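You operate a simulated robot arm through the tools that you are given. There is no shell and no other tool. Be economical: measure what you need, move in short steps, check, and stop when the job is done.

You are at the controls of a simulated two-armed robot. One attempt, no reset.

## Task
Pick up the inlet tube with one hand, pass it to the other hand and put it on the thawing bench. Set down upright: inlet tube.

Only the result counts: the job must be done as asked and must still hold three seconds after the hand-in. Knocking over, shifting, dropping, spilling or breaking anything else fails it.

## Robot
Two 7-joint arms with two-finger parallel grippers on one trunk, on a base that drives. Base frame: it is fixed to the floor where the robot stands at the start and does not move with it; the origin is under the middle of the robot, x ahead of it, y to its left, z up. Lengths are in m, angles in rad, forces in N, time in s.
The left shoulder is at the start at [0.05, 0.161, 1.098], the right one opposite. With the tool pointing down near the work surface each hand reaches from about 0.24 to 0.68 m from the robot's upright axis, wherever it stands, measured 20 degrees to its own side. Places, roughly: thawing bench (30x24 cm) [-0.98, 2.48, 0.8]. Payload 3.43 kg a hand.
Tool frame (each hand has its own): the origin (TCP) lies between the finger pads and is the grasp point; the fingertips stand 0.03 m ahead of it; z points along the fingers, y is the line along which they close. Largest opening 0.094 m; finger width 0.028, thickness 0.01; the body of the gripper, 0.05 by 0.096 m, starts 0.055 m behind the TCP.
Orientation is that of the tool frame in the base frame, as [roll, pitch, yaw] about the fixed x, y, z axes, in that order (R = Rz(yaw) Ry(pitch) Rx(roll)). With the fingers straight down and closing along the base's y, the tool's x points along the base's -x, its y along +y and its z along -z.

## Interface
- The arms move only by the tool servo_tool. It takes "left_rows", "right_rows" or both (then of equal length, played together; a hand with none holds still); each is a list of rows, each an object of numbers (a shift or turn left out is 0, a gripper value left out holds the last): "dx", "dy", "dz": the shift along the tool's x, y, z in m; "rx", "ry", "rz": the turn, a rotation vector about the tool's x, y, z in rad; "grip": the opening, from 0 (shut) to 1 (fully open). In form: [{"dx": .., "dy": .., "dz": .., "rx": .., "ry": .., "rz": .., "grip": ..}, ...]. A call has 1 to 12 rows; each row shifts and turns the commanded pose from where the row before left it, along the tool's axes as they then stand. A row lasts 0.2 s, in which the tool goes at most 0.05 m and 0.15 rad; a call with a longer step from one row to the next is refused whole, and so is a gripper value outside its range. Where a pose cannot be reached the arm comes as near as it can. A force on the tool above 40 N (or 10 N above the force at the start of the call, whichever is more), or a blocked arm, ends the call early, and 0.2 s more pass. Each finger travels about 0.045 m/s and halts on what it meets, pressing with about 37 N; the grip force reading is that of the motor and also rises with nothing between the fingers. The clock runs only during rows and for 0.2 s after the last one: add rows that do not move to give the fingers time. The reply holds the time, the measured pose of the TCP, the force on the tool along the base axes, the opening and the grip force, in the units named above and with some noise, with the torque about the TCP (base axes, N m) and any sound that the robot's microphone picked up.
- Cameras (640 x 400 px; columns grow to the right, rows downward): "scene" is now at [0.12, 0.0361, 1.2257]; the picture's right is [0.40, -0.92, 0.00], its down [-0.49, -0.21, -0.85] and it looks along [0.78, 0.34, -0.53] (base axes); focal length 296 px, centre (320, 200). "left" rides on the left gripper at [0.076, -0.014, -0.102] in its tool frame; the picture's right is [0.18, 0.98, 0.00], its down [-0.75, 0.14, -0.64] and it looks along [-0.63, 0.12, 0.77] (tool axes); focal length 243 px, centre (320, 200). "right" rides on the right gripper at [0.076, 0.014, -0.103] in its tool frame; the picture's right is [-0.18, 0.98, 0.00], its down [-0.75, -0.14, -0.64] and it looks along [-0.63, -0.12, 0.77] (tool axes); focal length 243 px, centre (320, 200). There is no depth. A picture from a camera that has moved, and an enlarged one, comes with that camera's place and axes in the base frame and with its lens.
- snapshot(camera): a new picture of that camera. It takes no simulated time.
- move_column(by): slides the trunk up (or, below 0, down) by that many m; the arms and the scene camera ride with it, the base frame stays. It gives what a move gives, with no picture.
- roll_base(legs): drives the robot by 1 to 6 legs, each [ahead, left, turn to the left] in m, m and rad, along the robot's own axes; the way and the turn of a leg run together, so that a leg with both is an arc; at most 1.5 m and 3.142 rad a leg. The arms and the cameras ride along, it lands a little off, and it stops where it bumps. It gives what a move gives.
- aim_head(pan, tilt): turns the head with the scene camera to pan (to the left, within 1.396 rad either way) and tilt (down, from -0.506 to 1.204), counted from straight ahead of the robot. It gives what a move gives.
- zoom(camera, box): a new picture of the part [left, top, right, bottom] of that camera's present view, enlarged. It takes no simulated time.
- sign_off(): hands the job in; it is judged then, once.

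Go step by step. Nothing tells you exact positions but the pictures and the camera data: compare them with the known pose of the tool, close in by small moves and look again before you grip or let go. The budget is 120 turns and 100 pictures, counting those below and the enlarged ones. Unless the task says otherwise, let go and move clear before handing in, and close with one line.

The tools are called after "Request:" as name(argument=value, ...) on one line, values as JSON. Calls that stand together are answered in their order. servo_tool: Moves the arms, as the interface text tells. Its arguments: {"type":"object","properties":{"left_rows":{"type":"array","items":{"type":"object","properties":{"dx":{"type":"number"},"dy":{"type":"number"},"dz":{"type":"number"},"rx":{"type":"number"},"ry":{"type":"number"},"rz":{"type":"number"},"grip":{"type":"number"}}}},"right_rows":{"type":"array","items":{"type":"object","properties":{"dx":{"type":"number"},"dy":{"type":"number"},"dz":{"type":"number"},"rx":{"type":"number"},"ry":{"type":"number"},"rz":{"type":"number"},"grip":{"type":"number"}}}}},"required":[]} The other tools are called the same way: move_column (by) slides the trunk up or down; roll_base (legs) drives the base; aim_head (pan, tilt) turns the head that bears the scene camera; snapshot (camera) takes a picture; zoom (camera, box) takes an enlarged picture of a part of a camera's view; sign_off () hands the job in.

At the start:

```text
time_s: 0.0
left_ee_pos: [0.3566, 0.3297, 1.0063]
left_ee_rot: [-3.141, -0.001, -3.139]
left_force: [1.3, -0.1, 0.0]
left_moment: [0.01, 0.0, -0.02]
left_grip_width: 0.0943
left_gripper_force: 0.1
right_ee_pos: [0.3457, -0.0157, 1.0833]
right_ee_rot: [3.14, 0.0, 3.14]
right_force: [-0.4, -0.3, -0.6]
right_moment: [0.02, 0.02, 0.02]
right_grip_width: 0.0942
right_gripper_force: 0.1
trunk travel left (down, up): [-0.125, 0.142]
robot x, y, heading: [0.0018, 0.0019, -0.0]
head pan, tilt: [0.414, 0.56]
```

scene: 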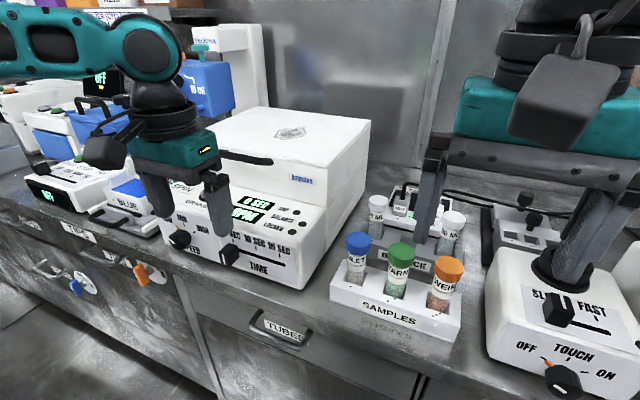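
right: 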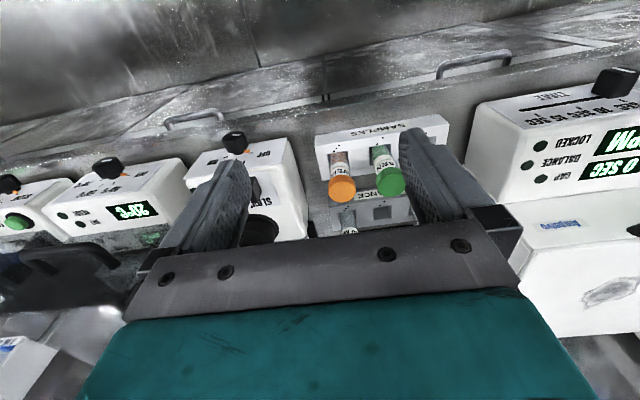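
left: 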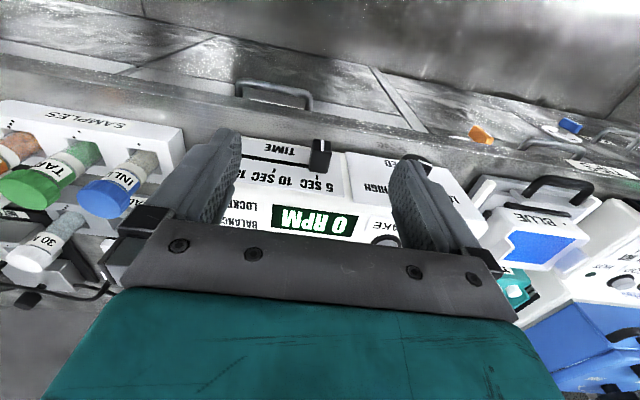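

I see the SAMPLES rack with blue (INLET), green and orange capped tubes ahead of the right hand. I zoom in to locate the inlet tube precisely.

Request:
zoom(camera="scene", box=[310, 180, 490, 350])

Request:
zoom(camera="left", box=[0, 80, 220, 300])

```text
2.35 times, centred on (400, 265) of scene
camera zoom: at [0.12, 0.0361, 1.2257], right [0.4, -0.92, 0.0], down [-0.49, -0.21, -0.85], along [0.78, 0.34, -0.53], focal length 697 px, centre (132, 47)
```

zoom: 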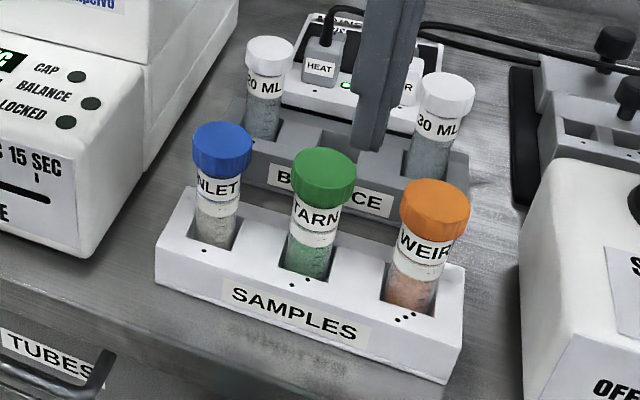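

```text
1.82 times, centred on (110, 190) of left
camera zoom: at [0.2795, 0.3163, 1.1085], right [-0.19, 0.98, 0.0], down [0.75, 0.14, 0.64], along [0.63, 0.12, -0.77], focal length 441 px, centre (702, 218)
```

zoom: 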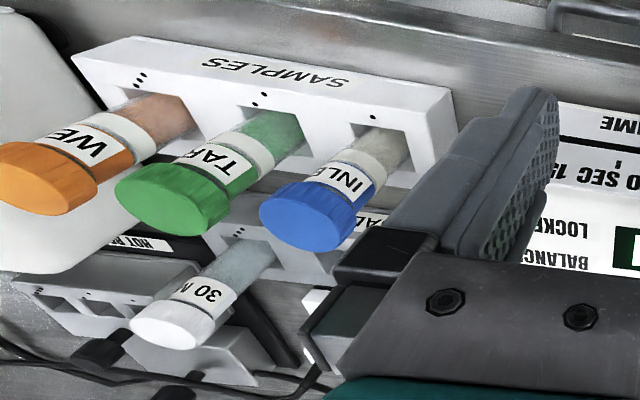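

The inlet tube is blue-capped, cap top around [0.479, 0.127, 0.922], with about 6 cm of tube exposed above the rack. The left hand will take it from the side, tilted, and the right hand will then take the cap from above. First I clear the right hand and pose the left.

Request:
servo_tool(right_rows=[{"dy": -0.05}, {"dy": -0.05}, {"dy": -0.05}, {"dy": -0.05}, {"dy": -0.03}, {}])

Request:
servo_tool(left_rows=[{"dz": -0.03, "dx": 0.02, "dy": -0.03, "grip": 0.7}, {"dy": -0.04}, {"dy": -0.04}, {"dy": -0.04}, {"dy": -0.04}, {"dy": -0.013}, {"ry": -0.15}, {"ry": -0.15}, {"ry": -0.15}, {"ry": -0.15}, {"ry": -0.15}, {"ry": -0.15}])

Request:
servo_tool(left_rows=[{"ry": -0.147}, {}])

Request:
snapshot(camera="left")

Request:
snapshot(camera="scene")

```text
time_s: 1.4
left_ee_pos: [0.3569, 0.3301, 1.0055]
left_ee_rot: [-3.141, 0.0, -3.141]
left_force: [-0.4, 0.0, -0.2]
left_moment: [-0.01, -0.01, 0.02]
left_grip_width: 0.094
left_gripper_force: 0.1
right_ee_pos: [0.3487, -0.2448, 1.0827]
right_ee_rot: [-3.141, 0.0, 3.141]
right_force: [0.3, 0.1, -0.6]
right_moment: [0.0, 0.03, 0.0]
right_grip_width: 0.094
right_gripper_force: 0.0
trunk travel left (down, up): [-0.125, 0.142]
robot x, y, heading: [0.0011, -0.0008, -0.001]
head pan, tilt: [0.414, 0.56]
```

```text
time_s: 4.0
left_ee_pos: [0.3717, 0.1072, 1.053]
left_ee_rot: [3.141, 0.901, -3.138]
left_force: [-0.2, 0.6, 0.0]
left_moment: [0.0, 0.02, -0.02]
left_grip_width: 0.066
left_gripper_force: 0.1
left hand out of reach, approached as far as the arm can: row 11, 12
right_ee_pos: [0.3482, -0.2465, 1.0836]
right_ee_rot: [3.139, -0.001, 3.141]
right_force: [0.4, 0.2, -0.3]
right_moment: [0.0, 0.02, -0.01]
right_grip_width: 0.0941
right_gripper_force: 0.2
trunk travel left (down, up): [-0.125, 0.142]
robot x, y, heading: [0.0034, -0.0001, 0.003]
head pan, tilt: [0.414, 0.56]
```

```text
time_s: 4.6
left_ee_pos: [0.3902, 0.1022, 1.0602]
left_ee_rot: [3.141, 1.047, -3.137]
left_force: [0.0, 0.4, 0.4]
left_moment: [0.03, -0.02, 0.01]
left_grip_width: 0.0658
left_gripper_force: 0.0
left hand out of reach, approached as far as the arm can: row 1
right_ee_pos: [0.3477, -0.2456, 1.0825]
right_ee_rot: [3.139, 0.002, 3.14]
right_force: [0.3, -0.8, -0.1]
right_moment: [0.02, 0.0, 0.0]
right_grip_width: 0.0938
right_gripper_force: 0.0
trunk travel left (down, up): [-0.125, 0.142]
robot x, y, heading: [-0.0025, 0.0013, -0.0]
head pan, tilt: [0.414, 0.56]
```

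```text
94 pictures are left
camera left: at [0.2632, 0.087, 1.0459], right [-0.1, 0.98, -0.16], down [-0.18, 0.14, 0.97], along [0.98, 0.12, 0.16], focal length 243 px, centre (320, 200)
```

left: 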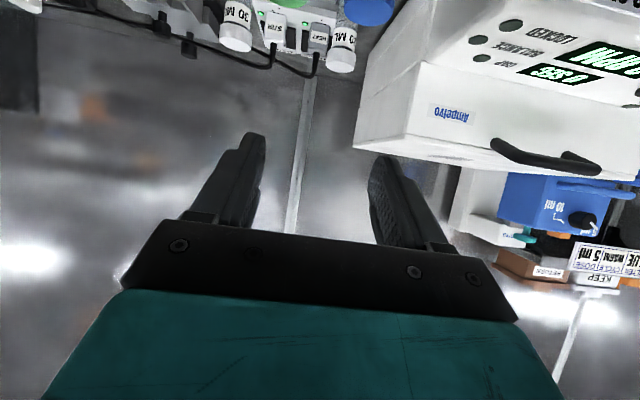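

```text
93 pictures are left
camera scene: at [0.1201, 0.0361, 1.2256], right [0.4, -0.92, 0.0], down [-0.49, -0.21, -0.85], along [0.78, 0.34, -0.53], focal length 296 px, centre (320, 200)
```

scene: 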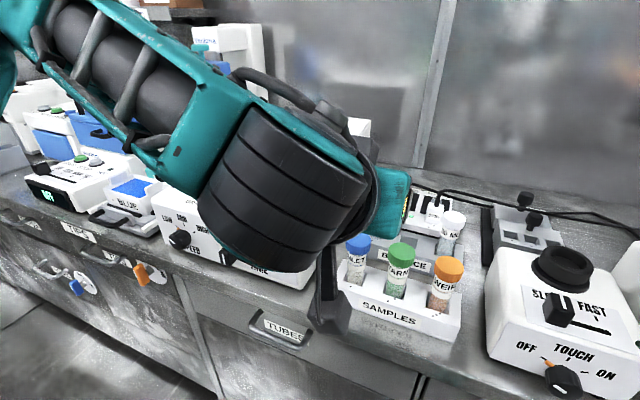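

The arm is folded too tight here. I back the base up by 12 cm to give the tilted hand room.

Request:
roll_base(legs=[[-0.14, 0, 0]])

Request:
servo_tool(left_rows=[{"dz": 0.02}, {}])

```text
time_s: 5.9
left_ee_pos: [0.2536, 0.1011, 1.0625]
left_ee_rot: [3.141, 1.048, -3.139]
left_force: [0.4, 0.1, 0.2]
left_moment: [0.0, -0.01, 0.0]
left_grip_width: 0.0657
left_gripper_force: 0.0
right_ee_pos: [0.2098, -0.2451, 1.0831]
right_ee_rot: [3.14, 0.0, 3.14]
right_force: [0.6, 0.0, 0.4]
right_moment: [-0.03, -0.01, 0.02]
right_grip_width: 0.0942
right_gripper_force: 0.0
trunk travel left (down, up): [-0.125, 0.142]
robot x, y, heading: [-0.1398, -0.003, -0.001]
head pan, tilt: [0.414, 0.56]
```

```text
time_s: 6.5
left_ee_pos: [0.2702, 0.1002, 1.0504]
left_ee_rot: [3.139, 1.046, -3.14]
left_force: [0.0, 0.0, 0.6]
left_moment: [0.0, 0.0, -0.01]
left_grip_width: 0.0657
left_gripper_force: 0.1
right_ee_pos: [0.2091, -0.2462, 1.0833]
right_ee_rot: [3.14, -0.001, 3.139]
right_force: [0.2, -0.4, 1.2]
right_moment: [-0.02, -0.01, -0.02]
right_grip_width: 0.0938
right_gripper_force: 0.1
trunk travel left (down, up): [-0.125, 0.142]
robot x, y, heading: [-0.1381, -0.0013, -0.004]
head pan, tilt: [0.414, 0.56]
```

The pose is reachable now. Next I move the left hand to a pre-grasp point 12 cm back from the tube along the tool axis.

Request:
servo_tool(left_rows=[{"dx": 0.0112, "dy": 0.0052, "dz": 0.0307}, {"dx": 0.0112, "dy": 0.0052, "dz": 0.0307}, {"dx": 0.0112, "dy": 0.0052, "dz": 0.0307}, {"dx": 0.0112, "dy": 0.0052, "dz": 0.0307}, {"dx": 0.0112, "dy": 0.0052, "dz": 0.0307}, {}])

Request:
snapshot(camera="left")

Request:
snapshot(camera="scene")

```text
time_s: 7.9
left_ee_pos: [0.3727, 0.1401, 0.9328]
left_ee_rot: [3.142, 1.046, -3.141]
left_force: [0.4, 1.0, 0.6]
left_moment: [0.01, 0.0, -0.02]
left_grip_width: 0.0659
left_gripper_force: 0.1
left hand out of reach, approached as far as the arm can: row 5
right_ee_pos: [0.2107, -0.2461, 1.0839]
right_ee_rot: [3.139, -0.001, 3.14]
right_force: [0.5, -0.2, -0.3]
right_moment: [-0.01, 0.01, -0.03]
right_grip_width: 0.0941
right_gripper_force: 0.0
trunk travel left (down, up): [-0.125, 0.142]
robot x, y, heading: [-0.1395, 0.0032, -0.0]
head pan, tilt: [0.414, 0.56]
```

```text
92 pictures are left
camera left: at [0.2451, 0.1259, 0.9173], right [-0.09, 0.98, -0.16], down [-0.18, 0.14, 0.97], along [0.98, 0.12, 0.16], focal length 243 px, centre (320, 200)
```

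left: 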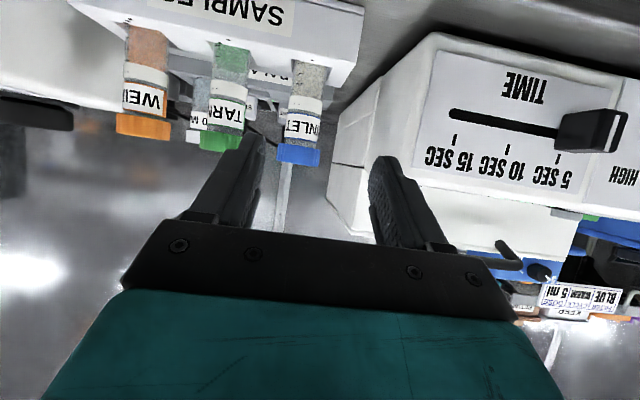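

```text
91 pictures are left
camera scene: at [-0.0178, 0.0361, 1.2257], right [0.4, -0.92, 0.0], down [-0.49, -0.21, -0.85], along [0.78, 0.34, -0.53], focal length 296 px, centre (320, 200)
```

scene: 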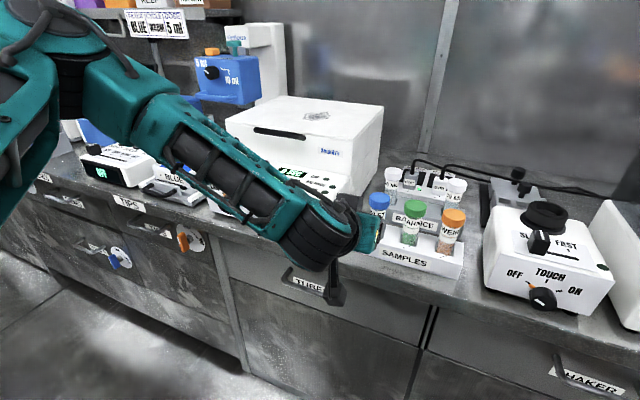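

Still too folded, so I back up a further 15 cm. The left camera puts the cap at y≈0.128 with z about 0.906–0.925, and the rack top near 0.845.

Request:
roll_base(legs=[[-0.15, 0, 0]])

Request:
servo_tool(left_rows=[{"dz": 0.03}, {"dz": 0.03}, {"dz": 0.02}, {}])

```text
time_s: 9.3
left_ee_pos: [0.2228, 0.1394, 0.9315]
left_ee_rot: [3.141, 1.047, -3.138]
left_force: [-0.3, 0.0, 0.3]
left_moment: [0.01, -0.02, -0.01]
left_grip_width: 0.066
left_gripper_force: 0.0
right_ee_pos: [0.0611, -0.2441, 1.0832]
right_ee_rot: [3.141, 0.0, 3.14]
right_force: [-0.1, -0.8, 1.0]
right_moment: [0.0, -0.03, 0.0]
right_grip_width: 0.0941
right_gripper_force: 0.1
trunk travel left (down, up): [-0.125, 0.142]
robot x, y, heading: [-0.285, -0.0017, 0.003]
head pan, tilt: [0.414, 0.56]
```

```text
time_s: 10.3
left_ee_pos: [0.2782, 0.1708, 0.9147]
left_ee_rot: [-3.141, 1.045, -3.139]
left_force: [0.6, -0.2, 0.0]
left_moment: [0.01, -0.02, -0.03]
left_grip_width: 0.0658
left_gripper_force: 0.1
left hand out of reach, approached as far as the arm can: row 1, 2, 3
right_ee_pos: [0.062, -0.2455, 1.0825]
right_ee_rot: [3.138, -0.001, 3.14]
right_force: [0.1, -0.5, -0.3]
right_moment: [0.03, 0.02, -0.02]
right_grip_width: 0.0941
right_gripper_force: 0.0
trunk travel left (down, up): [-0.125, 0.142]
robot x, y, heading: [-0.2847, -0.0007, -0.0]
head pan, tilt: [0.414, 0.56]
```

The arm is at a limit with the hand pointing straight ahead. I try yawing it inward (to the right), which suits the left arm better.

Request:
servo_tool(left_rows=[{"rx": 0.1155, "rz": 0.0667}, {"rx": 0.1155, "rz": 0.0667}, {"rx": 0.1155, "rz": 0.0667}, {}])

Request:
servo_tool(left_rows=[{"dz": 0.02}, {"dz": 0.02}, {}])

Request:
snapshot(camera="scene")

```text
time_s: 11.3
left_ee_pos: [0.2783, 0.1711, 0.9155]
left_ee_rot: [-3.141, 1.044, 2.742]
left_force: [-0.8, -0.1, 0.4]
left_moment: [0.01, 0.03, -0.03]
left_grip_width: 0.0657
left_gripper_force: 0.1
right_ee_pos: [0.0615, -0.2456, 1.083]
right_ee_rot: [3.139, 0.001, 3.141]
right_force: [1.1, 0.3, 0.4]
right_moment: [0.0, 0.01, -0.01]
right_grip_width: 0.094
right_gripper_force: 0.1
trunk travel left (down, up): [-0.125, 0.142]
robot x, y, heading: [-0.2835, 0.0008, 0.005]
head pan, tilt: [0.414, 0.56]
```

```text
time_s: 12.1
left_ee_pos: [0.3115, 0.1597, 0.8956]
left_ee_rot: [-3.141, 1.045, 2.746]
left_force: [0.0, 0.2, 0.4]
left_moment: [0.05, 0.0, -0.02]
left_grip_width: 0.066
left_gripper_force: 0.1
right_ee_pos: [0.0616, -0.2461, 1.083]
right_ee_rot: [3.139, -0.001, 3.14]
right_force: [0.1, -0.3, 0.0]
right_moment: [0.05, -0.02, -0.03]
right_grip_width: 0.0939
right_gripper_force: 0.1
trunk travel left (down, up): [-0.125, 0.142]
robot x, y, heading: [-0.2915, -0.0041, -0.004]
head pan, tilt: [0.414, 0.56]
```

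```text
90 pictures are left
camera scene: at [-0.1668, 0.0363, 1.2257], right [0.4, -0.92, 0.0], down [-0.49, -0.21, -0.85], along [0.78, 0.34, -0.53], focal length 296 px, centre (320, 200)
```

scene: 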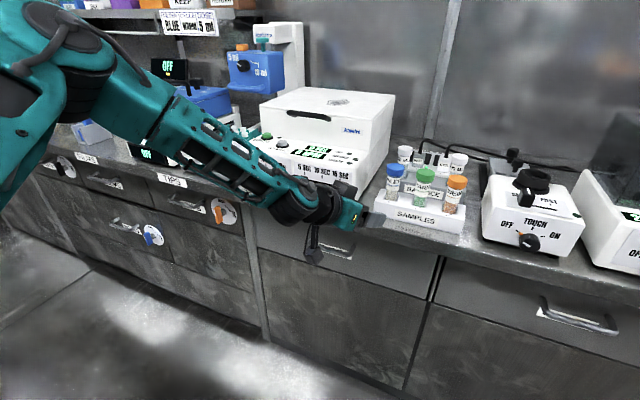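

With this yaw the arm follows freely. I move to a pre-grasp point 8 cm short of the tube along the tool axis and narrow the opening to clear the green tube.

Request:
servo_tool(left_rows=[{"dx": -0.0218, "dy": 0.0118, "dz": 0.0215, "grip": 0.58}, {"dx": -0.0218, "dy": 0.0118, "dz": 0.0216}, {"dx": -0.0218, "dy": 0.0118, "dz": 0.0216}, {}])

Request:
snapshot(camera="left")

Request:
snapshot(camera="scene")

```text
time_s: 13.1
left_ee_pos: [0.3755, 0.1783, 0.9473]
left_ee_rot: [-3.138, 1.047, 2.747]
left_force: [0.6, -1.1, -0.2]
left_moment: [0.0, 0.03, 0.01]
left_grip_width: 0.0545
left_gripper_force: 0.1
left hand out of reach, approached as far as the arm can: row 1, 2, 3
right_ee_pos: [0.0611, -0.2445, 1.084]
right_ee_rot: [3.141, -0.001, 3.14]
right_force: [0.1, 0.5, 0.3]
right_moment: [-0.01, 0.02, -0.01]
right_grip_width: 0.0939
right_gripper_force: 0.0
trunk travel left (down, up): [-0.125, 0.142]
robot x, y, heading: [-0.2869, -0.003, 0.002]
head pan, tilt: [0.414, 0.56]
```

```text
89 pictures are left
camera left: at [0.2514, 0.215, 0.9321], right [0.3, 0.94, -0.16], down [-0.11, 0.2, 0.97], along [0.95, -0.27, 0.16], focal length 243 px, centre (320, 200)
```

left: 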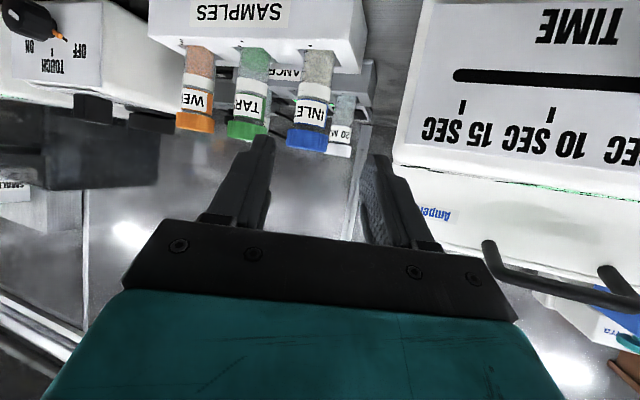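

```text
88 pictures are left
camera scene: at [-0.1668, 0.0362, 1.2257], right [0.4, -0.92, 0.0], down [-0.49, -0.21, -0.85], along [0.78, 0.34, -0.53], focal length 296 px, centre (320, 200)
```

scene: 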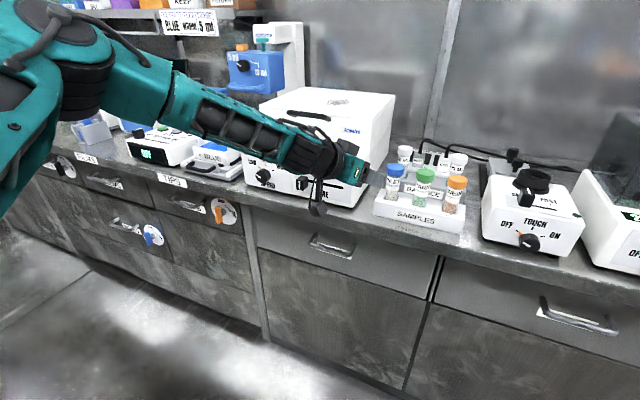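

The limit looks like the wrist bending up, so I lower the trunk to let the forearm lie flatter.

Request:
servo_tool(left_rows=[{"dz": -0.04}, {}])

Request:
move_column(by=-0.08)

```text
time_s: 13.7
left_ee_pos: [0.3436, 0.1903, 0.9683]
left_ee_rot: [-3.14, 1.045, 2.743]
left_force: [-1.1, -0.1, 0.4]
left_moment: [-0.03, 0.0, -0.02]
left_grip_width: 0.0546
left_gripper_force: 0.1
right_ee_pos: [0.0621, -0.2452, 1.0836]
right_ee_rot: [3.14, -0.001, 3.139]
right_force: [0.2, 0.7, 0.0]
right_moment: [-0.05, 0.0, -0.01]
right_grip_width: 0.0938
right_gripper_force: 0.0
trunk travel left (down, up): [-0.125, 0.142]
robot x, y, heading: [-0.2872, 0.0047, -0.001]
head pan, tilt: [0.414, 0.56]
```

```text
time_s: 14.9
left_ee_pos: [0.3436, 0.1893, 0.8877]
left_ee_rot: [-3.139, 1.045, 2.743]
left_force: [1.1, 0.1, -0.2]
left_moment: [0.01, 0.01, -0.01]
left_grip_width: 0.0544
left_gripper_force: 0.1
right_ee_pos: [0.0611, -0.2443, 1.0027]
right_ee_rot: [3.14, 0.0, 3.139]
right_force: [-0.3, -0.3, 0.7]
right_moment: [0.0, 0.0, -0.01]
right_grip_width: 0.0936
right_gripper_force: 0.0
trunk travel left (down, up): [-0.045, 0.222]
robot x, y, heading: [-0.2869, -0.0009, -0.006]
head pan, tilt: [0.414, 0.56]
```

Request:
servo_tool(left_rows=[{"dx": -0.0314, "dy": -0.002, "dz": 0.0}, {"dx": -0.0313, "dy": -0.002, "dz": 0.015}, {"dz": 0.03}, {}])

Request:
snapshot(camera="left")

```text
time_s: 15.9
left_ee_pos: [0.3969, 0.1662, 0.923]
left_ee_rot: [-3.139, 1.044, 2.747]
left_force: [0.3, 0.2, 0.4]
left_moment: [0.02, -0.02, -0.04]
left_grip_width: 0.0544
left_gripper_force: 0.1
left hand out of reach, approached as far as the arm can: row 3
right_ee_pos: [0.0617, -0.2448, 1.0035]
right_ee_rot: [3.14, -0.003, 3.14]
right_force: [0.0, 0.1, -0.2]
right_moment: [-0.01, 0.01, -0.01]
right_grip_width: 0.0941
right_gripper_force: 0.1
trunk travel left (down, up): [-0.045, 0.222]
robot x, y, heading: [-0.2857, 0.0003, 0.006]
head pan, tilt: [0.414, 0.56]
```

```text
87 pictures are left
camera left: at [0.2734, 0.2022, 0.9086], right [0.3, 0.94, -0.16], down [-0.11, 0.2, 0.97], along [0.95, -0.27, 0.16], focal length 243 px, centre (320, 200)
```

left: 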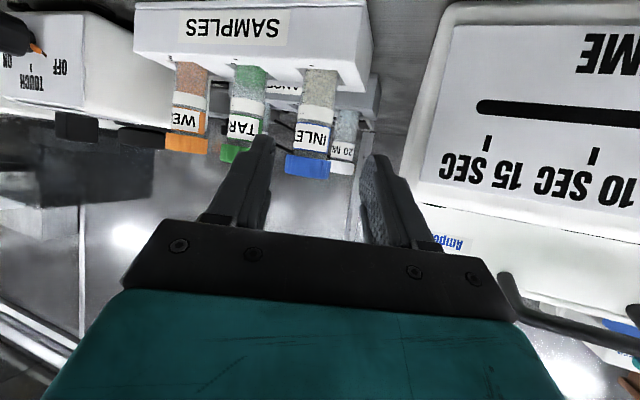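

The tube is nicely lined up, but the arm is near full extension. I retract the hand, drive 8 cm forward, and then approach.

Request:
servo_tool(left_rows=[{"dz": -0.04, "dy": -0.01}, {"dz": -0.04, "dy": -0.02}, {}])

Request:
roll_base(legs=[[0.07, 0, 0]])

```text
time_s: 16.7
left_ee_pos: [0.3173, 0.1637, 0.9622]
left_ee_rot: [-3.139, 1.045, 2.744]
left_force: [0.1, -1.8, -0.1]
left_moment: [0.02, 0.02, -0.02]
left_grip_width: 0.0545
left_gripper_force: 0.0
right_ee_pos: [0.0621, -0.2457, 1.003]
right_ee_rot: [3.139, -0.001, 3.141]
right_force: [0.2, 0.1, -0.8]
right_moment: [-0.01, 0.01, -0.01]
right_grip_width: 0.0942
right_gripper_force: 0.1
trunk travel left (down, up): [-0.045, 0.222]
robot x, y, heading: [-0.2881, 0.0026, 0.001]
head pan, tilt: [0.414, 0.56]
```

```text
time_s: 17.7
left_ee_pos: [0.3867, 0.1643, 0.9616]
left_ee_rot: [-3.14, 1.045, 2.743]
left_force: [0.6, -0.5, -0.5]
left_moment: [-0.01, 0.01, 0.01]
left_grip_width: 0.0545
left_gripper_force: 0.1
right_ee_pos: [0.131, -0.2437, 1.0033]
right_ee_rot: [3.139, -0.001, -3.141]
right_force: [-0.1, -0.4, 0.0]
right_moment: [0.01, 0.04, 0.02]
right_grip_width: 0.0939
right_gripper_force: 0.0
trunk travel left (down, up): [-0.045, 0.222]
robot x, y, heading: [-0.2175, -0.0006, 0.002]
head pan, tilt: [0.414, 0.56]
```

Request:
servo_tool(left_rows=[{"dx": 0.0134, "dy": 0.0006, "dz": 0.0183}, {"dx": 0.0134, "dy": 0.0006, "dz": 0.0183}, {}])

Request:
snapshot(camera="left")

Request:
zoom(camera="scene", box=[300, 140, 500, 265])

```text
time_s: 18.5
left_ee_pos: [0.4051, 0.1578, 0.9211]
left_ee_rot: [-3.139, 1.046, 2.744]
left_force: [-0.4, 0.4, -0.2]
left_moment: [0.02, 0.02, 0.0]
left_grip_width: 0.0547
left_gripper_force: 0.0
right_ee_pos: [0.13, -0.2444, 1.0024]
right_ee_rot: [3.141, 0.0, -3.141]
right_force: [0.7, 0.4, 0.3]
right_moment: [-0.03, -0.02, 0.01]
right_grip_width: 0.0947
right_gripper_force: 0.1
trunk travel left (down, up): [-0.045, 0.222]
robot x, y, heading: [-0.2161, 0.001, -0.001]
head pan, tilt: [0.414, 0.56]
```

```text
86 pictures are left
camera left: at [0.2814, 0.1951, 0.9068], right [0.29, 0.94, -0.16], down [-0.11, 0.2, 0.97], along [0.95, -0.27, 0.16], focal length 243 px, centre (320, 200)
```

left: 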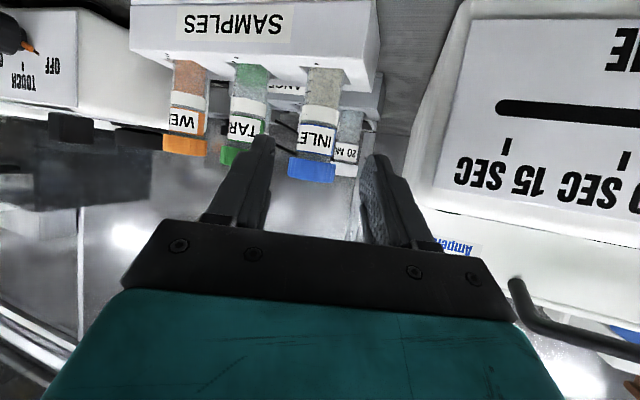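

```text
3.20 times, centred on (400, 202) of scene
camera zoom: at [-0.0977, 0.0364, 1.1457], right [0.4, -0.91, 0.0], down [-0.49, -0.21, -0.85], along [0.77, 0.34, -0.53], focal length 948 px, centre (64, 192)
```

zoom: 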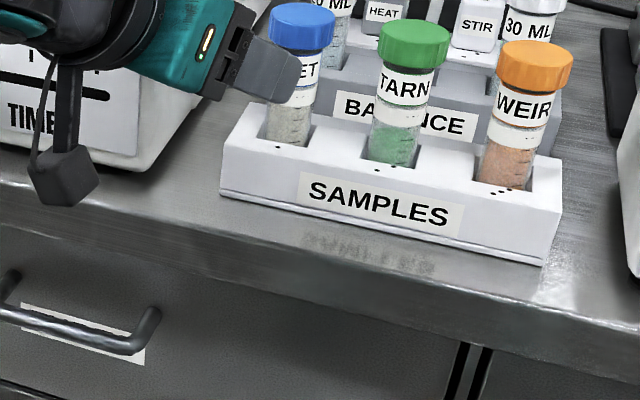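

The fingers line up on either side of the label. I advance along the tool axis in two stages.

Request:
servo_tool(left_rows=[{"dz": 0.02}, {"dz": 0.02}, {"dz": 0.01}, {}])

Request:
snapshot(camera="left")

Request:
zoom(camera="scene", box=[300, 140, 500, 265])

```text
time_s: 19.5
left_ee_pos: [0.4393, 0.146, 0.8991]
left_ee_rot: [-3.14, 1.046, 2.744]
left_force: [0.1, 0.7, 0.2]
left_moment: [0.0, 0.0, 0.0]
left_grip_width: 0.0544
left_gripper_force: 0.1
left hand out of reach, approached as far as the arm can: row 3
right_ee_pos: [0.1308, -0.2443, 1.0035]
right_ee_rot: [3.139, 0.0, -3.141]
right_force: [-0.8, 0.4, 0.3]
right_moment: [0.02, 0.01, 0.01]
right_grip_width: 0.0936
right_gripper_force: 0.0
trunk travel left (down, up): [-0.045, 0.222]
robot x, y, heading: [-0.2138, 0.0005, -0.0]
head pan, tilt: [0.414, 0.56]
```

```text
84 pictures are left
camera left: at [0.3161, 0.1826, 0.8847], right [0.29, 0.94, -0.16], down [-0.11, 0.2, 0.97], along [0.95, -0.27, 0.16], focal length 243 px, centre (320, 200)
```

left: 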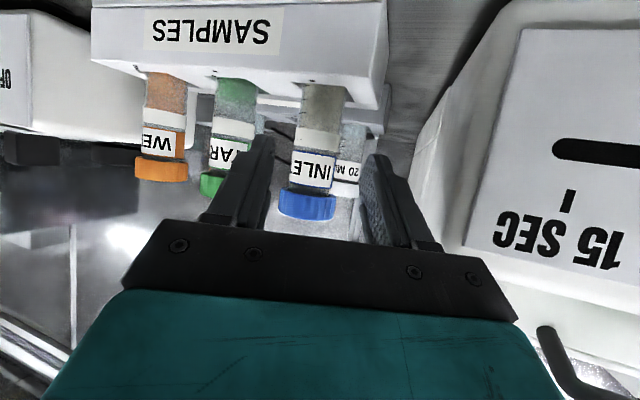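

```text
3.20 times, centred on (400, 202) of scene
camera zoom: at [-0.0977, 0.0364, 1.1457], right [0.4, -0.91, 0.0], down [-0.49, -0.21, -0.85], along [0.77, 0.34, -0.53], focal length 948 px, centre (64, 192)
```

zoom: 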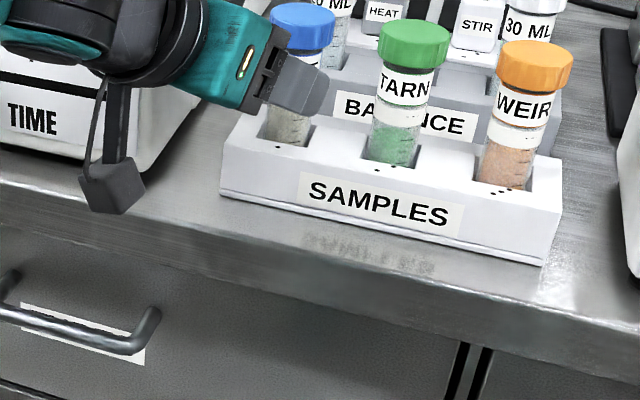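

Out of reach again near the end. I retract fully, drive 6 cm forward, and redo the approach.

Request:
servo_tool(left_rows=[{"dz": -0.035}, {"dz": -0.035}, {"dz": -0.035, "dy": -0.01}, {}])

Request:
roll_base(legs=[[0.06, 0, 0]])

```text
time_s: 20.5
left_ee_pos: [0.3512, 0.1735, 0.9515]
left_ee_rot: [-3.14, 1.047, 2.745]
left_force: [-0.3, 0.1, -0.2]
left_moment: [0.0, 0.01, 0.01]
left_grip_width: 0.0546
left_gripper_force: 0.1
right_ee_pos: [0.1308, -0.2448, 1.0042]
right_ee_rot: [3.14, 0.001, -3.142]
right_force: [0.2, -0.3, 0.2]
right_moment: [0.02, -0.04, -0.01]
right_grip_width: 0.0939
right_gripper_force: 0.0
trunk travel left (down, up): [-0.045, 0.222]
robot x, y, heading: [-0.2176, -0.002, -0.001]
head pan, tilt: [0.414, 0.56]
```

```text
time_s: 21.4
left_ee_pos: [0.4106, 0.1728, 0.9509]
left_ee_rot: [-3.139, 1.045, 2.746]
left_force: [0.8, -0.4, -0.3]
left_moment: [-0.01, 0.0, 0.03]
left_grip_width: 0.0544
left_gripper_force: 0.3
right_ee_pos: [0.1896, -0.2458, 1.0021]
right_ee_rot: [3.139, 0.002, 3.141]
right_force: [0.5, -0.2, -0.3]
right_moment: [0.01, 0.04, 0.0]
right_grip_width: 0.0941
right_gripper_force: 0.1
trunk travel left (down, up): [-0.045, 0.222]
robot x, y, heading: [-0.1572, 0.0039, -0.003]
head pan, tilt: [0.414, 0.56]
```

Request:
servo_tool(left_rows=[{"dx": 0.0135, "dy": -0.008, "dz": 0.0}, {"dx": 0.0134, "dy": -0.0081, "dz": 0.015}, {"dz": 0.025}, {"dz": 0.025}, {}])

Request:
snapshot(camera="left")

```text
time_s: 22.6
left_ee_pos: [0.4413, 0.1385, 0.8936]
left_ee_rot: [-3.14, 1.045, 2.745]
left_force: [0.1, 0.6, 0.9]
left_moment: [0.0, -0.02, 0.05]
left_grip_width: 0.0547
left_gripper_force: 0.0
right_ee_pos: [0.1893, -0.2459, 1.0032]
right_ee_rot: [3.14, 0.002, 3.141]
right_force: [-0.9, -0.2, 0.5]
right_moment: [0.0, 0.02, -0.02]
right_grip_width: 0.0937
right_gripper_force: 0.1
trunk travel left (down, up): [-0.045, 0.222]
robot x, y, heading: [-0.1566, -0.0006, 0.001]
head pan, tilt: [0.414, 0.56]
```

```text
82 pictures are left
camera left: at [0.318, 0.1754, 0.8798], right [0.3, 0.94, -0.16], down [-0.11, 0.2, 0.97], along [0.95, -0.27, 0.16], focal length 243 px, centre (320, 200)
```

left: 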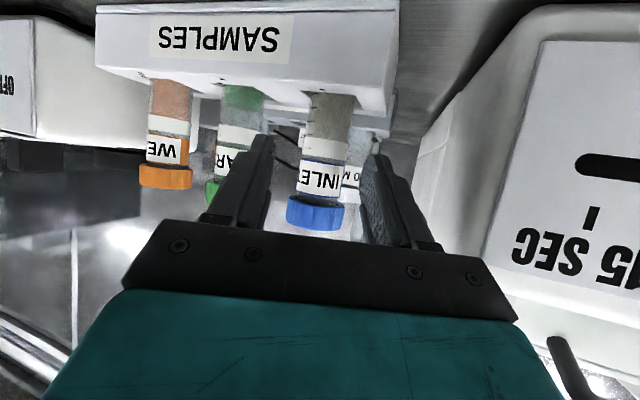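

Request:
servo_tool(left_rows=[{"dx": -0.001, "dy": 0.0017, "dz": 0.015}, {"dx": -0.001, "dy": 0.0017, "dz": 0.0156}, {}])

Request:
snapshot(camera="left")

Request:
zoom(camera="scene", box=[300, 140, 500, 265])

```text
time_s: 23.4
left_ee_pos: [0.4689, 0.131, 0.8811]
left_ee_rot: [-3.14, 1.046, 2.746]
left_force: [0.3, -0.2, -0.8]
left_moment: [0.0, 0.04, 0.0]
left_grip_width: 0.0544
left_gripper_force: 0.1
right_ee_pos: [0.1902, -0.2437, 1.0035]
right_ee_rot: [3.141, 0.001, -3.141]
right_force: [0.0, -0.6, 0.6]
right_moment: [0.0, -0.03, -0.01]
right_grip_width: 0.0938
right_gripper_force: 0.0
trunk travel left (down, up): [-0.045, 0.222]
robot x, y, heading: [-0.1583, -0.005, 0.0]
head pan, tilt: [0.414, 0.56]
```

```text
81 pictures are left
camera left: at [0.3452, 0.1691, 0.8667], right [0.3, 0.94, -0.16], down [-0.11, 0.2, 0.97], along [0.95, -0.27, 0.16], focal length 243 px, centre (320, 200)
```

left: 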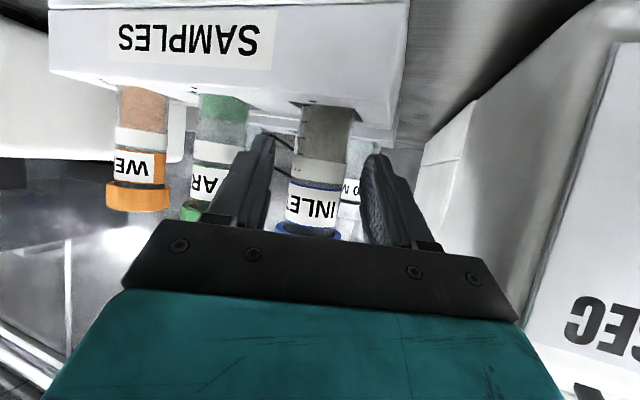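

```text
3.20 times, centred on (400, 202) of scene
camera zoom: at [-0.0392, 0.0364, 1.1457], right [0.4, -0.92, 0.0], down [-0.49, -0.21, -0.85], along [0.78, 0.34, -0.53], focal length 948 px, centre (64, 192)
```

zoom: 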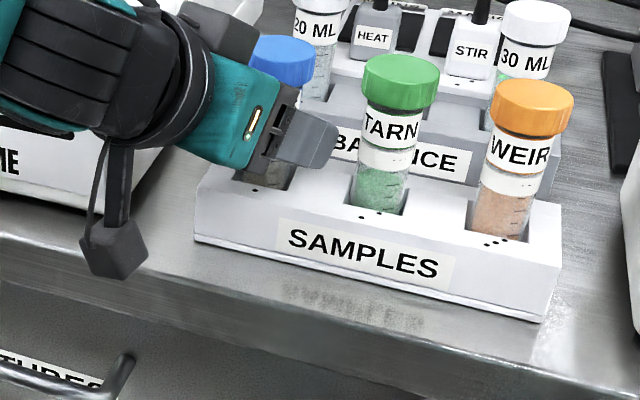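

The tube stands centred between the fingers and the finger depth looks right. I close the left gripper.

Request:
servo_tool(left_rows=[{"grip": 0.25}, {"grip": 0.2}, {"grip": 0.15}, {"grip": 0.1}, {}])

Request:
snapshot(camera="left")

```text
time_s: 24.6
left_ee_pos: [0.4681, 0.1316, 0.8815]
left_ee_rot: [-3.141, 1.047, 2.744]
left_force: [-0.8, -0.7, -0.7]
left_moment: [0.01, 0.01, 0.0]
left_grip_width: 0.0298
left_gripper_force: 36.9
right_ee_pos: [0.1897, -0.2464, 1.0029]
right_ee_rot: [3.14, 0.001, 3.141]
right_force: [0.1, -0.5, 0.0]
right_moment: [-0.04, 0.0, 0.01]
right_grip_width: 0.0941
right_gripper_force: 0.0
trunk travel left (down, up): [-0.045, 0.222]
robot x, y, heading: [-0.1576, -0.0045, -0.002]
head pan, tilt: [0.414, 0.56]
```

```text
79 pictures are left
camera left: at [0.345, 0.1692, 0.8668], right [0.3, 0.94, -0.16], down [-0.11, 0.2, 0.97], along [0.95, -0.27, 0.16], focal length 243 px, centre (320, 200)
```

left: 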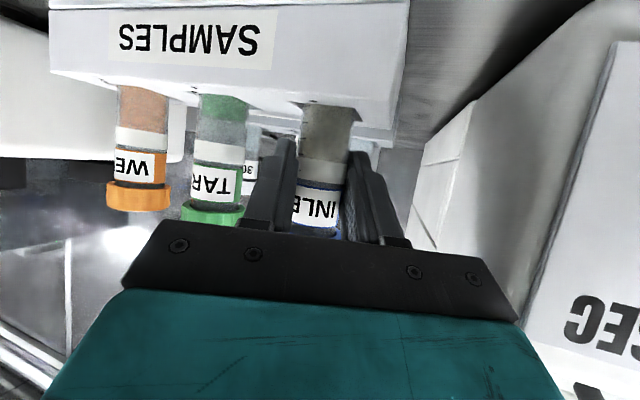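

Gripped at 0.030 m opening. I lift straight up with the trunk column.

Request:
move_column(by=0.12)

Request:
snapshot(camera="scene")

Request:
snapshot(camera="left")

```text
time_s: 26.1
left_ee_pos: [0.4673, 0.1318, 1.001]
left_ee_rot: [-3.141, 1.045, 2.746]
left_force: [0.0, 0.2, -0.4]
left_moment: [0.0, 0.02, 0.01]
left_grip_width: 0.0296
left_gripper_force: 36.8
right_ee_pos: [0.1896, -0.2447, 1.1234]
right_ee_rot: [3.139, 0.002, 3.141]
right_force: [0.2, -0.2, 1.2]
right_moment: [0.0, 0.0, 0.01]
right_grip_width: 0.094
right_gripper_force: 0.1
trunk travel left (down, up): [-0.165, 0.102]
robot x, y, heading: [-0.1571, -0.0034, -0.001]
head pan, tilt: [0.414, 0.56]
```

```text
78 pictures are left
camera scene: at [-0.039, 0.0364, 1.2656], right [0.4, -0.92, 0.0], down [-0.49, -0.21, -0.85], along [0.78, 0.34, -0.53], focal length 296 px, centre (320, 200)
```

scene: 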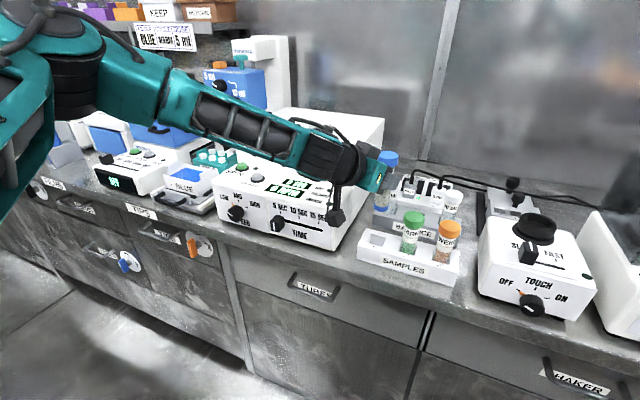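

```text
77 pictures are left
camera left: at [0.3452, 0.1692, 0.9866], right [0.3, 0.94, -0.16], down [-0.11, 0.2, 0.97], along [0.95, -0.27, 0.16], focal length 243 px, centre (320, 200)
```

left: 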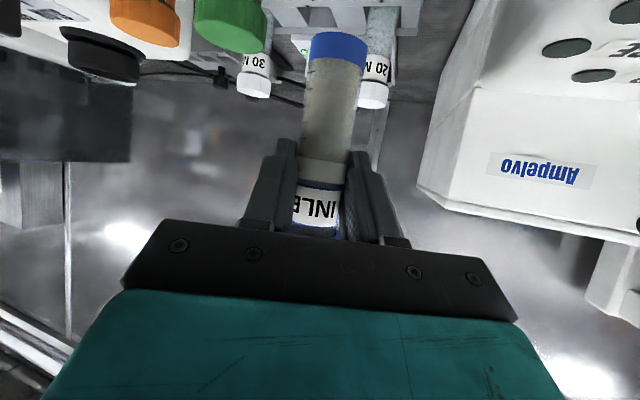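

The tube is lifted clear and upright, and its neighbours are untouched. I back away from the bench for the handover.

Request:
roll_base(legs=[[-0.3, 0, 0]])

Request:
servo_tool(left_rows=[{"dx": -0.0005, "dy": -0.0246, "dz": -0.0055}, {"dx": -0.0005, "dy": -0.0246, "dz": -0.0055}, {"dx": -0.0005, "dy": -0.0246, "dz": -0.0055}, {"dx": -0.0005, "dy": -0.0246, "dz": -0.0055}, {}])

Request:
snapshot(camera="scene")

```text
time_s: 28.2
left_ee_pos: [0.1675, 0.1354, 1.0017]
left_ee_rot: [3.141, 1.045, 2.751]
left_force: [0.3, 0.8, -1.1]
left_moment: [0.03, 0.05, 0.0]
left_grip_width: 0.0297
left_gripper_force: 37.2
right_ee_pos: [-0.1087, -0.2443, 1.1227]
right_ee_rot: [3.141, 0.001, -3.135]
right_force: [-0.7, -0.4, -0.8]
right_moment: [-0.01, -0.03, -0.01]
right_grip_width: 0.094
right_gripper_force: 0.1
trunk travel left (down, up): [-0.165, 0.102]
robot x, y, heading: [-0.4598, -0.0003, 0.005]
head pan, tilt: [0.414, 0.56]
```

```text
time_s: 29.4
left_ee_pos: [0.1021, 0.0708, 1.0242]
left_ee_rot: [-3.138, 1.046, 2.752]
left_force: [-0.5, 0.4, 0.5]
left_moment: [0.0, 0.01, -0.01]
left_grip_width: 0.0291
left_gripper_force: 37.4
left hand out of reach, approached as far as the arm can: row 2, 3, 4
right_ee_pos: [-0.1086, -0.2431, 1.1224]
right_ee_rot: [3.139, 0.0, -3.135]
right_force: [0.1, -0.3, 0.1]
right_moment: [0.02, -0.01, 0.01]
right_grip_width: 0.0941
right_gripper_force: 0.0
trunk travel left (down, up): [-0.165, 0.102]
robot x, y, heading: [-0.4569, -0.0018, 0.008]
head pan, tilt: [0.414, 0.56]
```

```text
76 pictures are left
camera scene: at [-0.3388, 0.036, 1.2656], right [0.41, -0.91, 0.0], down [-0.48, -0.22, -0.85], along [0.77, 0.35, -0.53], focal length 296 px, centre (320, 200)
```

scene: 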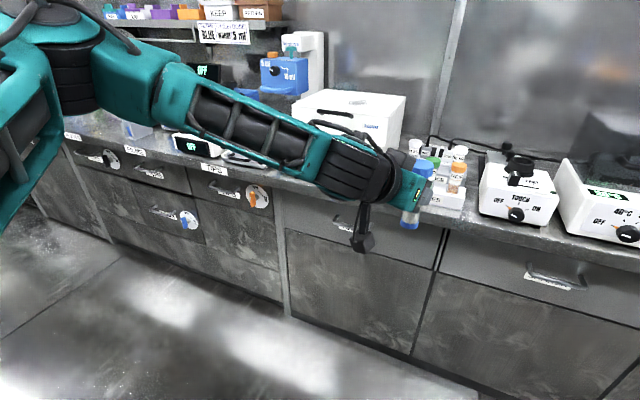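

Tube is held upright. For a collision-free handover I yaw the left hand further inward so the right hand can come from above, leaning away.

Request:
servo_tool(left_rows=[{"rx": 0.1155, "rz": 0.0667}, {"rx": 0.1155, "rz": 0.0667}, {"rx": 0.1155, "rz": 0.0667}, {}])

Request:
servo_tool(right_rows=[{"rz": 0.15, "dz": -0.02}, {"rz": 0.15, "dz": -0.02}, {"rz": 0.15, "dz": -0.02}, {"rz": 0.15}, {"rz": 0.15}, {"rz": 0.05}, {}])

```text
time_s: 30.4
left_ee_pos: [0.1014, 0.0725, 1.0232]
left_ee_rot: [-3.142, 1.045, 2.351]
left_force: [0.7, -0.2, -0.8]
left_moment: [0.01, -0.01, 0.02]
left_grip_width: 0.0292
left_gripper_force: 36.6
right_ee_pos: [-0.1092, -0.2431, 1.1227]
right_ee_rot: [3.14, -0.001, -3.135]
right_force: [0.1, -1.1, 0.0]
right_moment: [0.02, 0.02, 0.01]
right_grip_width: 0.0939
right_gripper_force: 0.0
trunk travel left (down, up): [-0.165, 0.102]
robot x, y, heading: [-0.4595, 0.0014, 0.011]
head pan, tilt: [0.414, 0.56]
```

```text
time_s: 32.0
left_ee_pos: [0.1037, 0.0725, 1.0235]
left_ee_rot: [-3.139, 1.048, 2.353]
left_force: [0.8, -0.6, 0.0]
left_moment: [0.03, 0.05, -0.02]
left_grip_width: 0.0289
left_gripper_force: 37.0
right_ee_pos: [-0.1094, -0.2449, 1.1842]
right_ee_rot: [3.141, -0.001, 2.347]
right_force: [0.7, -0.1, -0.3]
right_moment: [0.0, 0.02, -0.01]
right_grip_width: 0.0939
right_gripper_force: 0.0
trunk travel left (down, up): [-0.165, 0.102]
robot x, y, heading: [-0.4558, 0.0007, 0.012]
head pan, tilt: [0.414, 0.56]
```

Request:
servo_tool(left_rows=[{"dx": -0.0142, "dy": -0.028, "dz": 0.0246}, {"dx": -0.0142, "dy": -0.028, "dz": 0.0246}, {}])

Request:
servo_tool(right_rows=[{"ry": 0.133, "dy": 0.03}, {"ry": 0.133, "dy": 0.03}, {"ry": 0.134, "dy": 0.03}, {}])

Request:
aim_head(pan=0.0, tilt=0.35)

Request:
snapshot(camera="scene")

```text
time_s: 32.8
left_ee_pos: [0.0871, 0.0209, 1.0383]
left_ee_rot: [-3.14, 1.047, 2.353]
left_force: [1.5, 0.4, -0.6]
left_moment: [-0.03, 0.0, -0.03]
left_grip_width: 0.0292
left_gripper_force: 37.0
left hand out of reach, approached as far as the arm can: row 1, 2
right_ee_pos: [-0.109, -0.2433, 1.1844]
right_ee_rot: [-3.141, -0.002, 2.348]
right_force: [-0.4, -0.6, -0.1]
right_moment: [0.03, -0.02, 0.0]
right_grip_width: 0.0941
right_gripper_force: 0.1
trunk travel left (down, up): [-0.165, 0.102]
robot x, y, heading: [-0.4559, 0.0016, 0.009]
head pan, tilt: [0.414, 0.56]
```

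```text
time_s: 33.8
left_ee_pos: [0.0869, 0.0216, 1.0385]
left_ee_rot: [-3.137, 1.046, 2.352]
left_force: [0.0, 0.1, -1.6]
left_moment: [0.03, -0.01, 0.01]
left_grip_width: 0.029
left_gripper_force: 37.1
right_ee_pos: [-0.0447, -0.1806, 1.1859]
right_ee_rot: [3.141, -0.403, 2.349]
right_force: [0.1, 0.4, 0.5]
right_moment: [0.0, -0.03, 0.0]
right_grip_width: 0.094
right_gripper_force: 0.0
trunk travel left (down, up): [-0.165, 0.102]
robot x, y, heading: [-0.4551, -0.0028, 0.004]
head pan, tilt: [0.414, 0.56]
```

```text
time_s: 34.7
left_ee_pos: [0.0853, 0.0212, 1.0372]
left_ee_rot: [-3.138, 1.044, 2.353]
left_force: [0.2, 0.6, -0.1]
left_moment: [0.0, -0.02, 0.02]
left_grip_width: 0.0287
left_gripper_force: 37.0
right_ee_pos: [-0.0453, -0.1798, 1.1854]
right_ee_rot: [3.141, -0.401, 2.349]
right_force: [-0.8, 0.7, 0.3]
right_moment: [0.03, 0.01, 0.0]
right_grip_width: 0.094
right_gripper_force: 0.2
trunk travel left (down, up): [-0.165, 0.102]
robot x, y, heading: [-0.4593, -0.0029, 0.011]
head pan, tilt: [0.0, 0.351]
```

```text
75 pictures are left
camera scene: at [-0.3274, 0.0001, 1.2848], right [0.01, -1.0, 0.0], down [-0.34, 0.0, -0.94], along [0.94, 0.01, -0.34], focal length 296 px, centre (320, 200)
```

scene: 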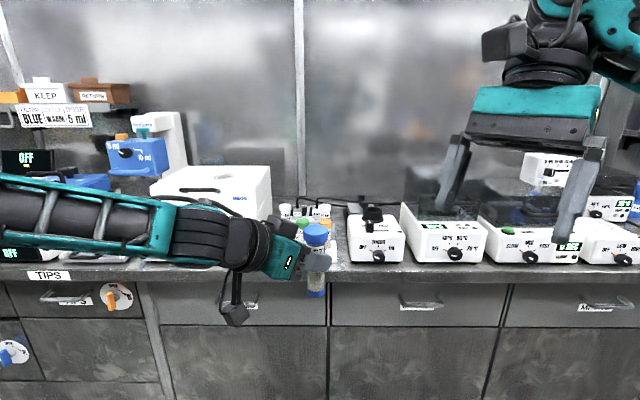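

The view is clear: the left hand holds the tube at about [0.091, 0.014], cap centre z≈1.071. I bring the right hand (leaning away) to a pre-grasp point 8 cm above the cap along its own axis.

Request:
servo_tool(right_rows=[{"dx": -0.001, "dy": 0.04, "dz": 0.0, "grip": 0.75}, {"dx": -0.001, "dy": 0.04}, {"dx": -0.001, "dy": 0.04, "dz": 0.004}, {"dx": -0.001, "dy": 0.04, "dz": 0.006}, {"dx": -0.001, "dy": 0.04, "dz": 0.006}, {"dx": -0.001, "dy": 0.034, "dz": 0.007}, {}])

Request:
snapshot(camera="scene")

Request:
snapshot(camera="right")

```text
time_s: 36.3
left_ee_pos: [0.0883, 0.021, 1.0377]
left_ee_rot: [-3.137, 1.047, 2.351]
left_force: [-0.2, 0.6, -0.6]
left_moment: [0.0, 0.02, 0.0]
left_grip_width: 0.0286
left_gripper_force: 37.2
right_ee_pos: [0.0883, -0.0458, 1.1677]
right_ee_rot: [3.137, -0.4, 2.352]
right_force: [0.9, -1.3, -0.7]
right_moment: [0.0, 0.0, 0.01]
right_grip_width: 0.0707
right_gripper_force: 0.0
right hand out of reach, approached as far as the arm can: row 5, 6
trunk travel left (down, up): [-0.165, 0.102]
robot x, y, heading: [-0.456, -0.0055, 0.008]
head pan, tilt: [0.0, 0.351]
```

```text
74 pictures are left
camera scene: at [-0.3275, -0.0001, 1.2849], right [0.01, -1.0, 0.0], down [-0.34, 0.0, -0.94], along [0.94, 0.01, -0.34], focal length 296 px, centre (320, 200)
```

scene: 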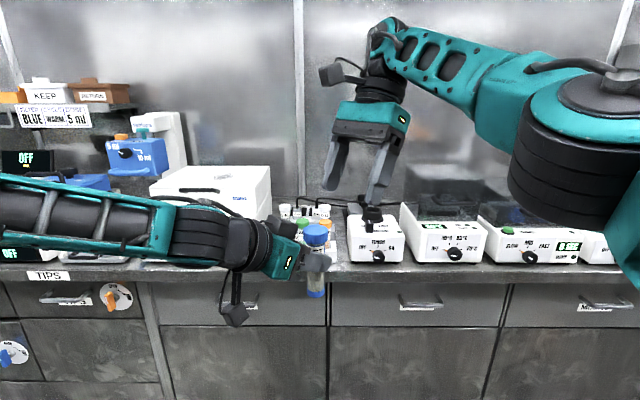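

```text
73 pictures are left
camera right: at [0.0778, -0.0151, 1.2908], right [0.82, 0.57, -0.07], down [0.56, -0.77, 0.3], along [0.12, -0.28, -0.95], focal length 243 px, centre (320, 200)
```

right: 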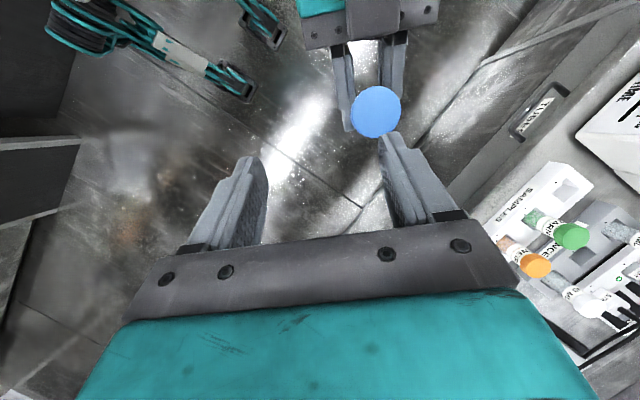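

The right arm is near its reach limit up there. I lower the left hand and bring it closer instead.

Request:
servo_tool(left_rows=[{"dx": 0.0277, "dz": 0.0188}, {"dx": 0.0277, "dy": -0.0165, "dz": 0.0188}, {"dx": 0.0277, "dy": -0.0165, "dz": 0.0188}, {"dy": -0.0165}, {}])

Request:
snapshot(camera="scene")

```text
time_s: 37.5
left_ee_pos: [0.0311, 0.0329, 0.9719]
left_ee_rot: [-3.138, 1.044, 2.355]
left_force: [0.1, -0.4, -1.4]
left_moment: [-0.02, 0.02, -0.02]
left_grip_width: 0.0288
left_gripper_force: 36.2
left hand out of reach, approached as far as the arm can: row 1, 2, 3, 4
right_ee_pos: [0.0888, -0.0459, 1.1672]
right_ee_rot: [3.139, -0.398, 2.35]
right_force: [0.5, 0.2, 0.8]
right_moment: [-0.01, 0.0, 0.0]
right_grip_width: 0.0704
right_gripper_force: 0.2
trunk travel left (down, up): [-0.165, 0.102]
robot x, y, heading: [-0.4585, -0.0037, 0.007]
head pan, tilt: [0.0, 0.351]
```

```text
72 pictures are left
camera scene: at [-0.3274, 0.0001, 1.2848], right [0.01, -1.0, 0.0], down [-0.34, 0.0, -0.94], along [0.94, 0.01, -0.34], focal length 296 px, centre (320, 200)
```

scene: 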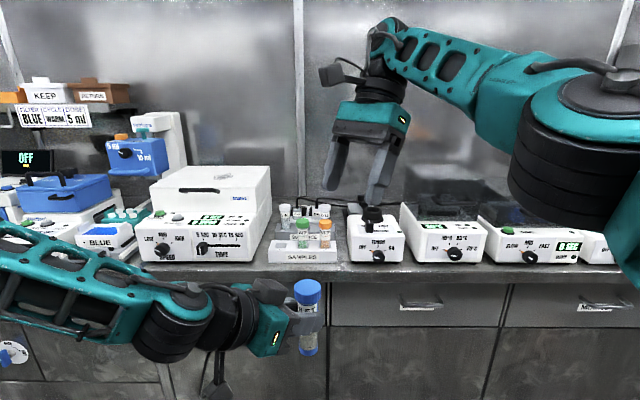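

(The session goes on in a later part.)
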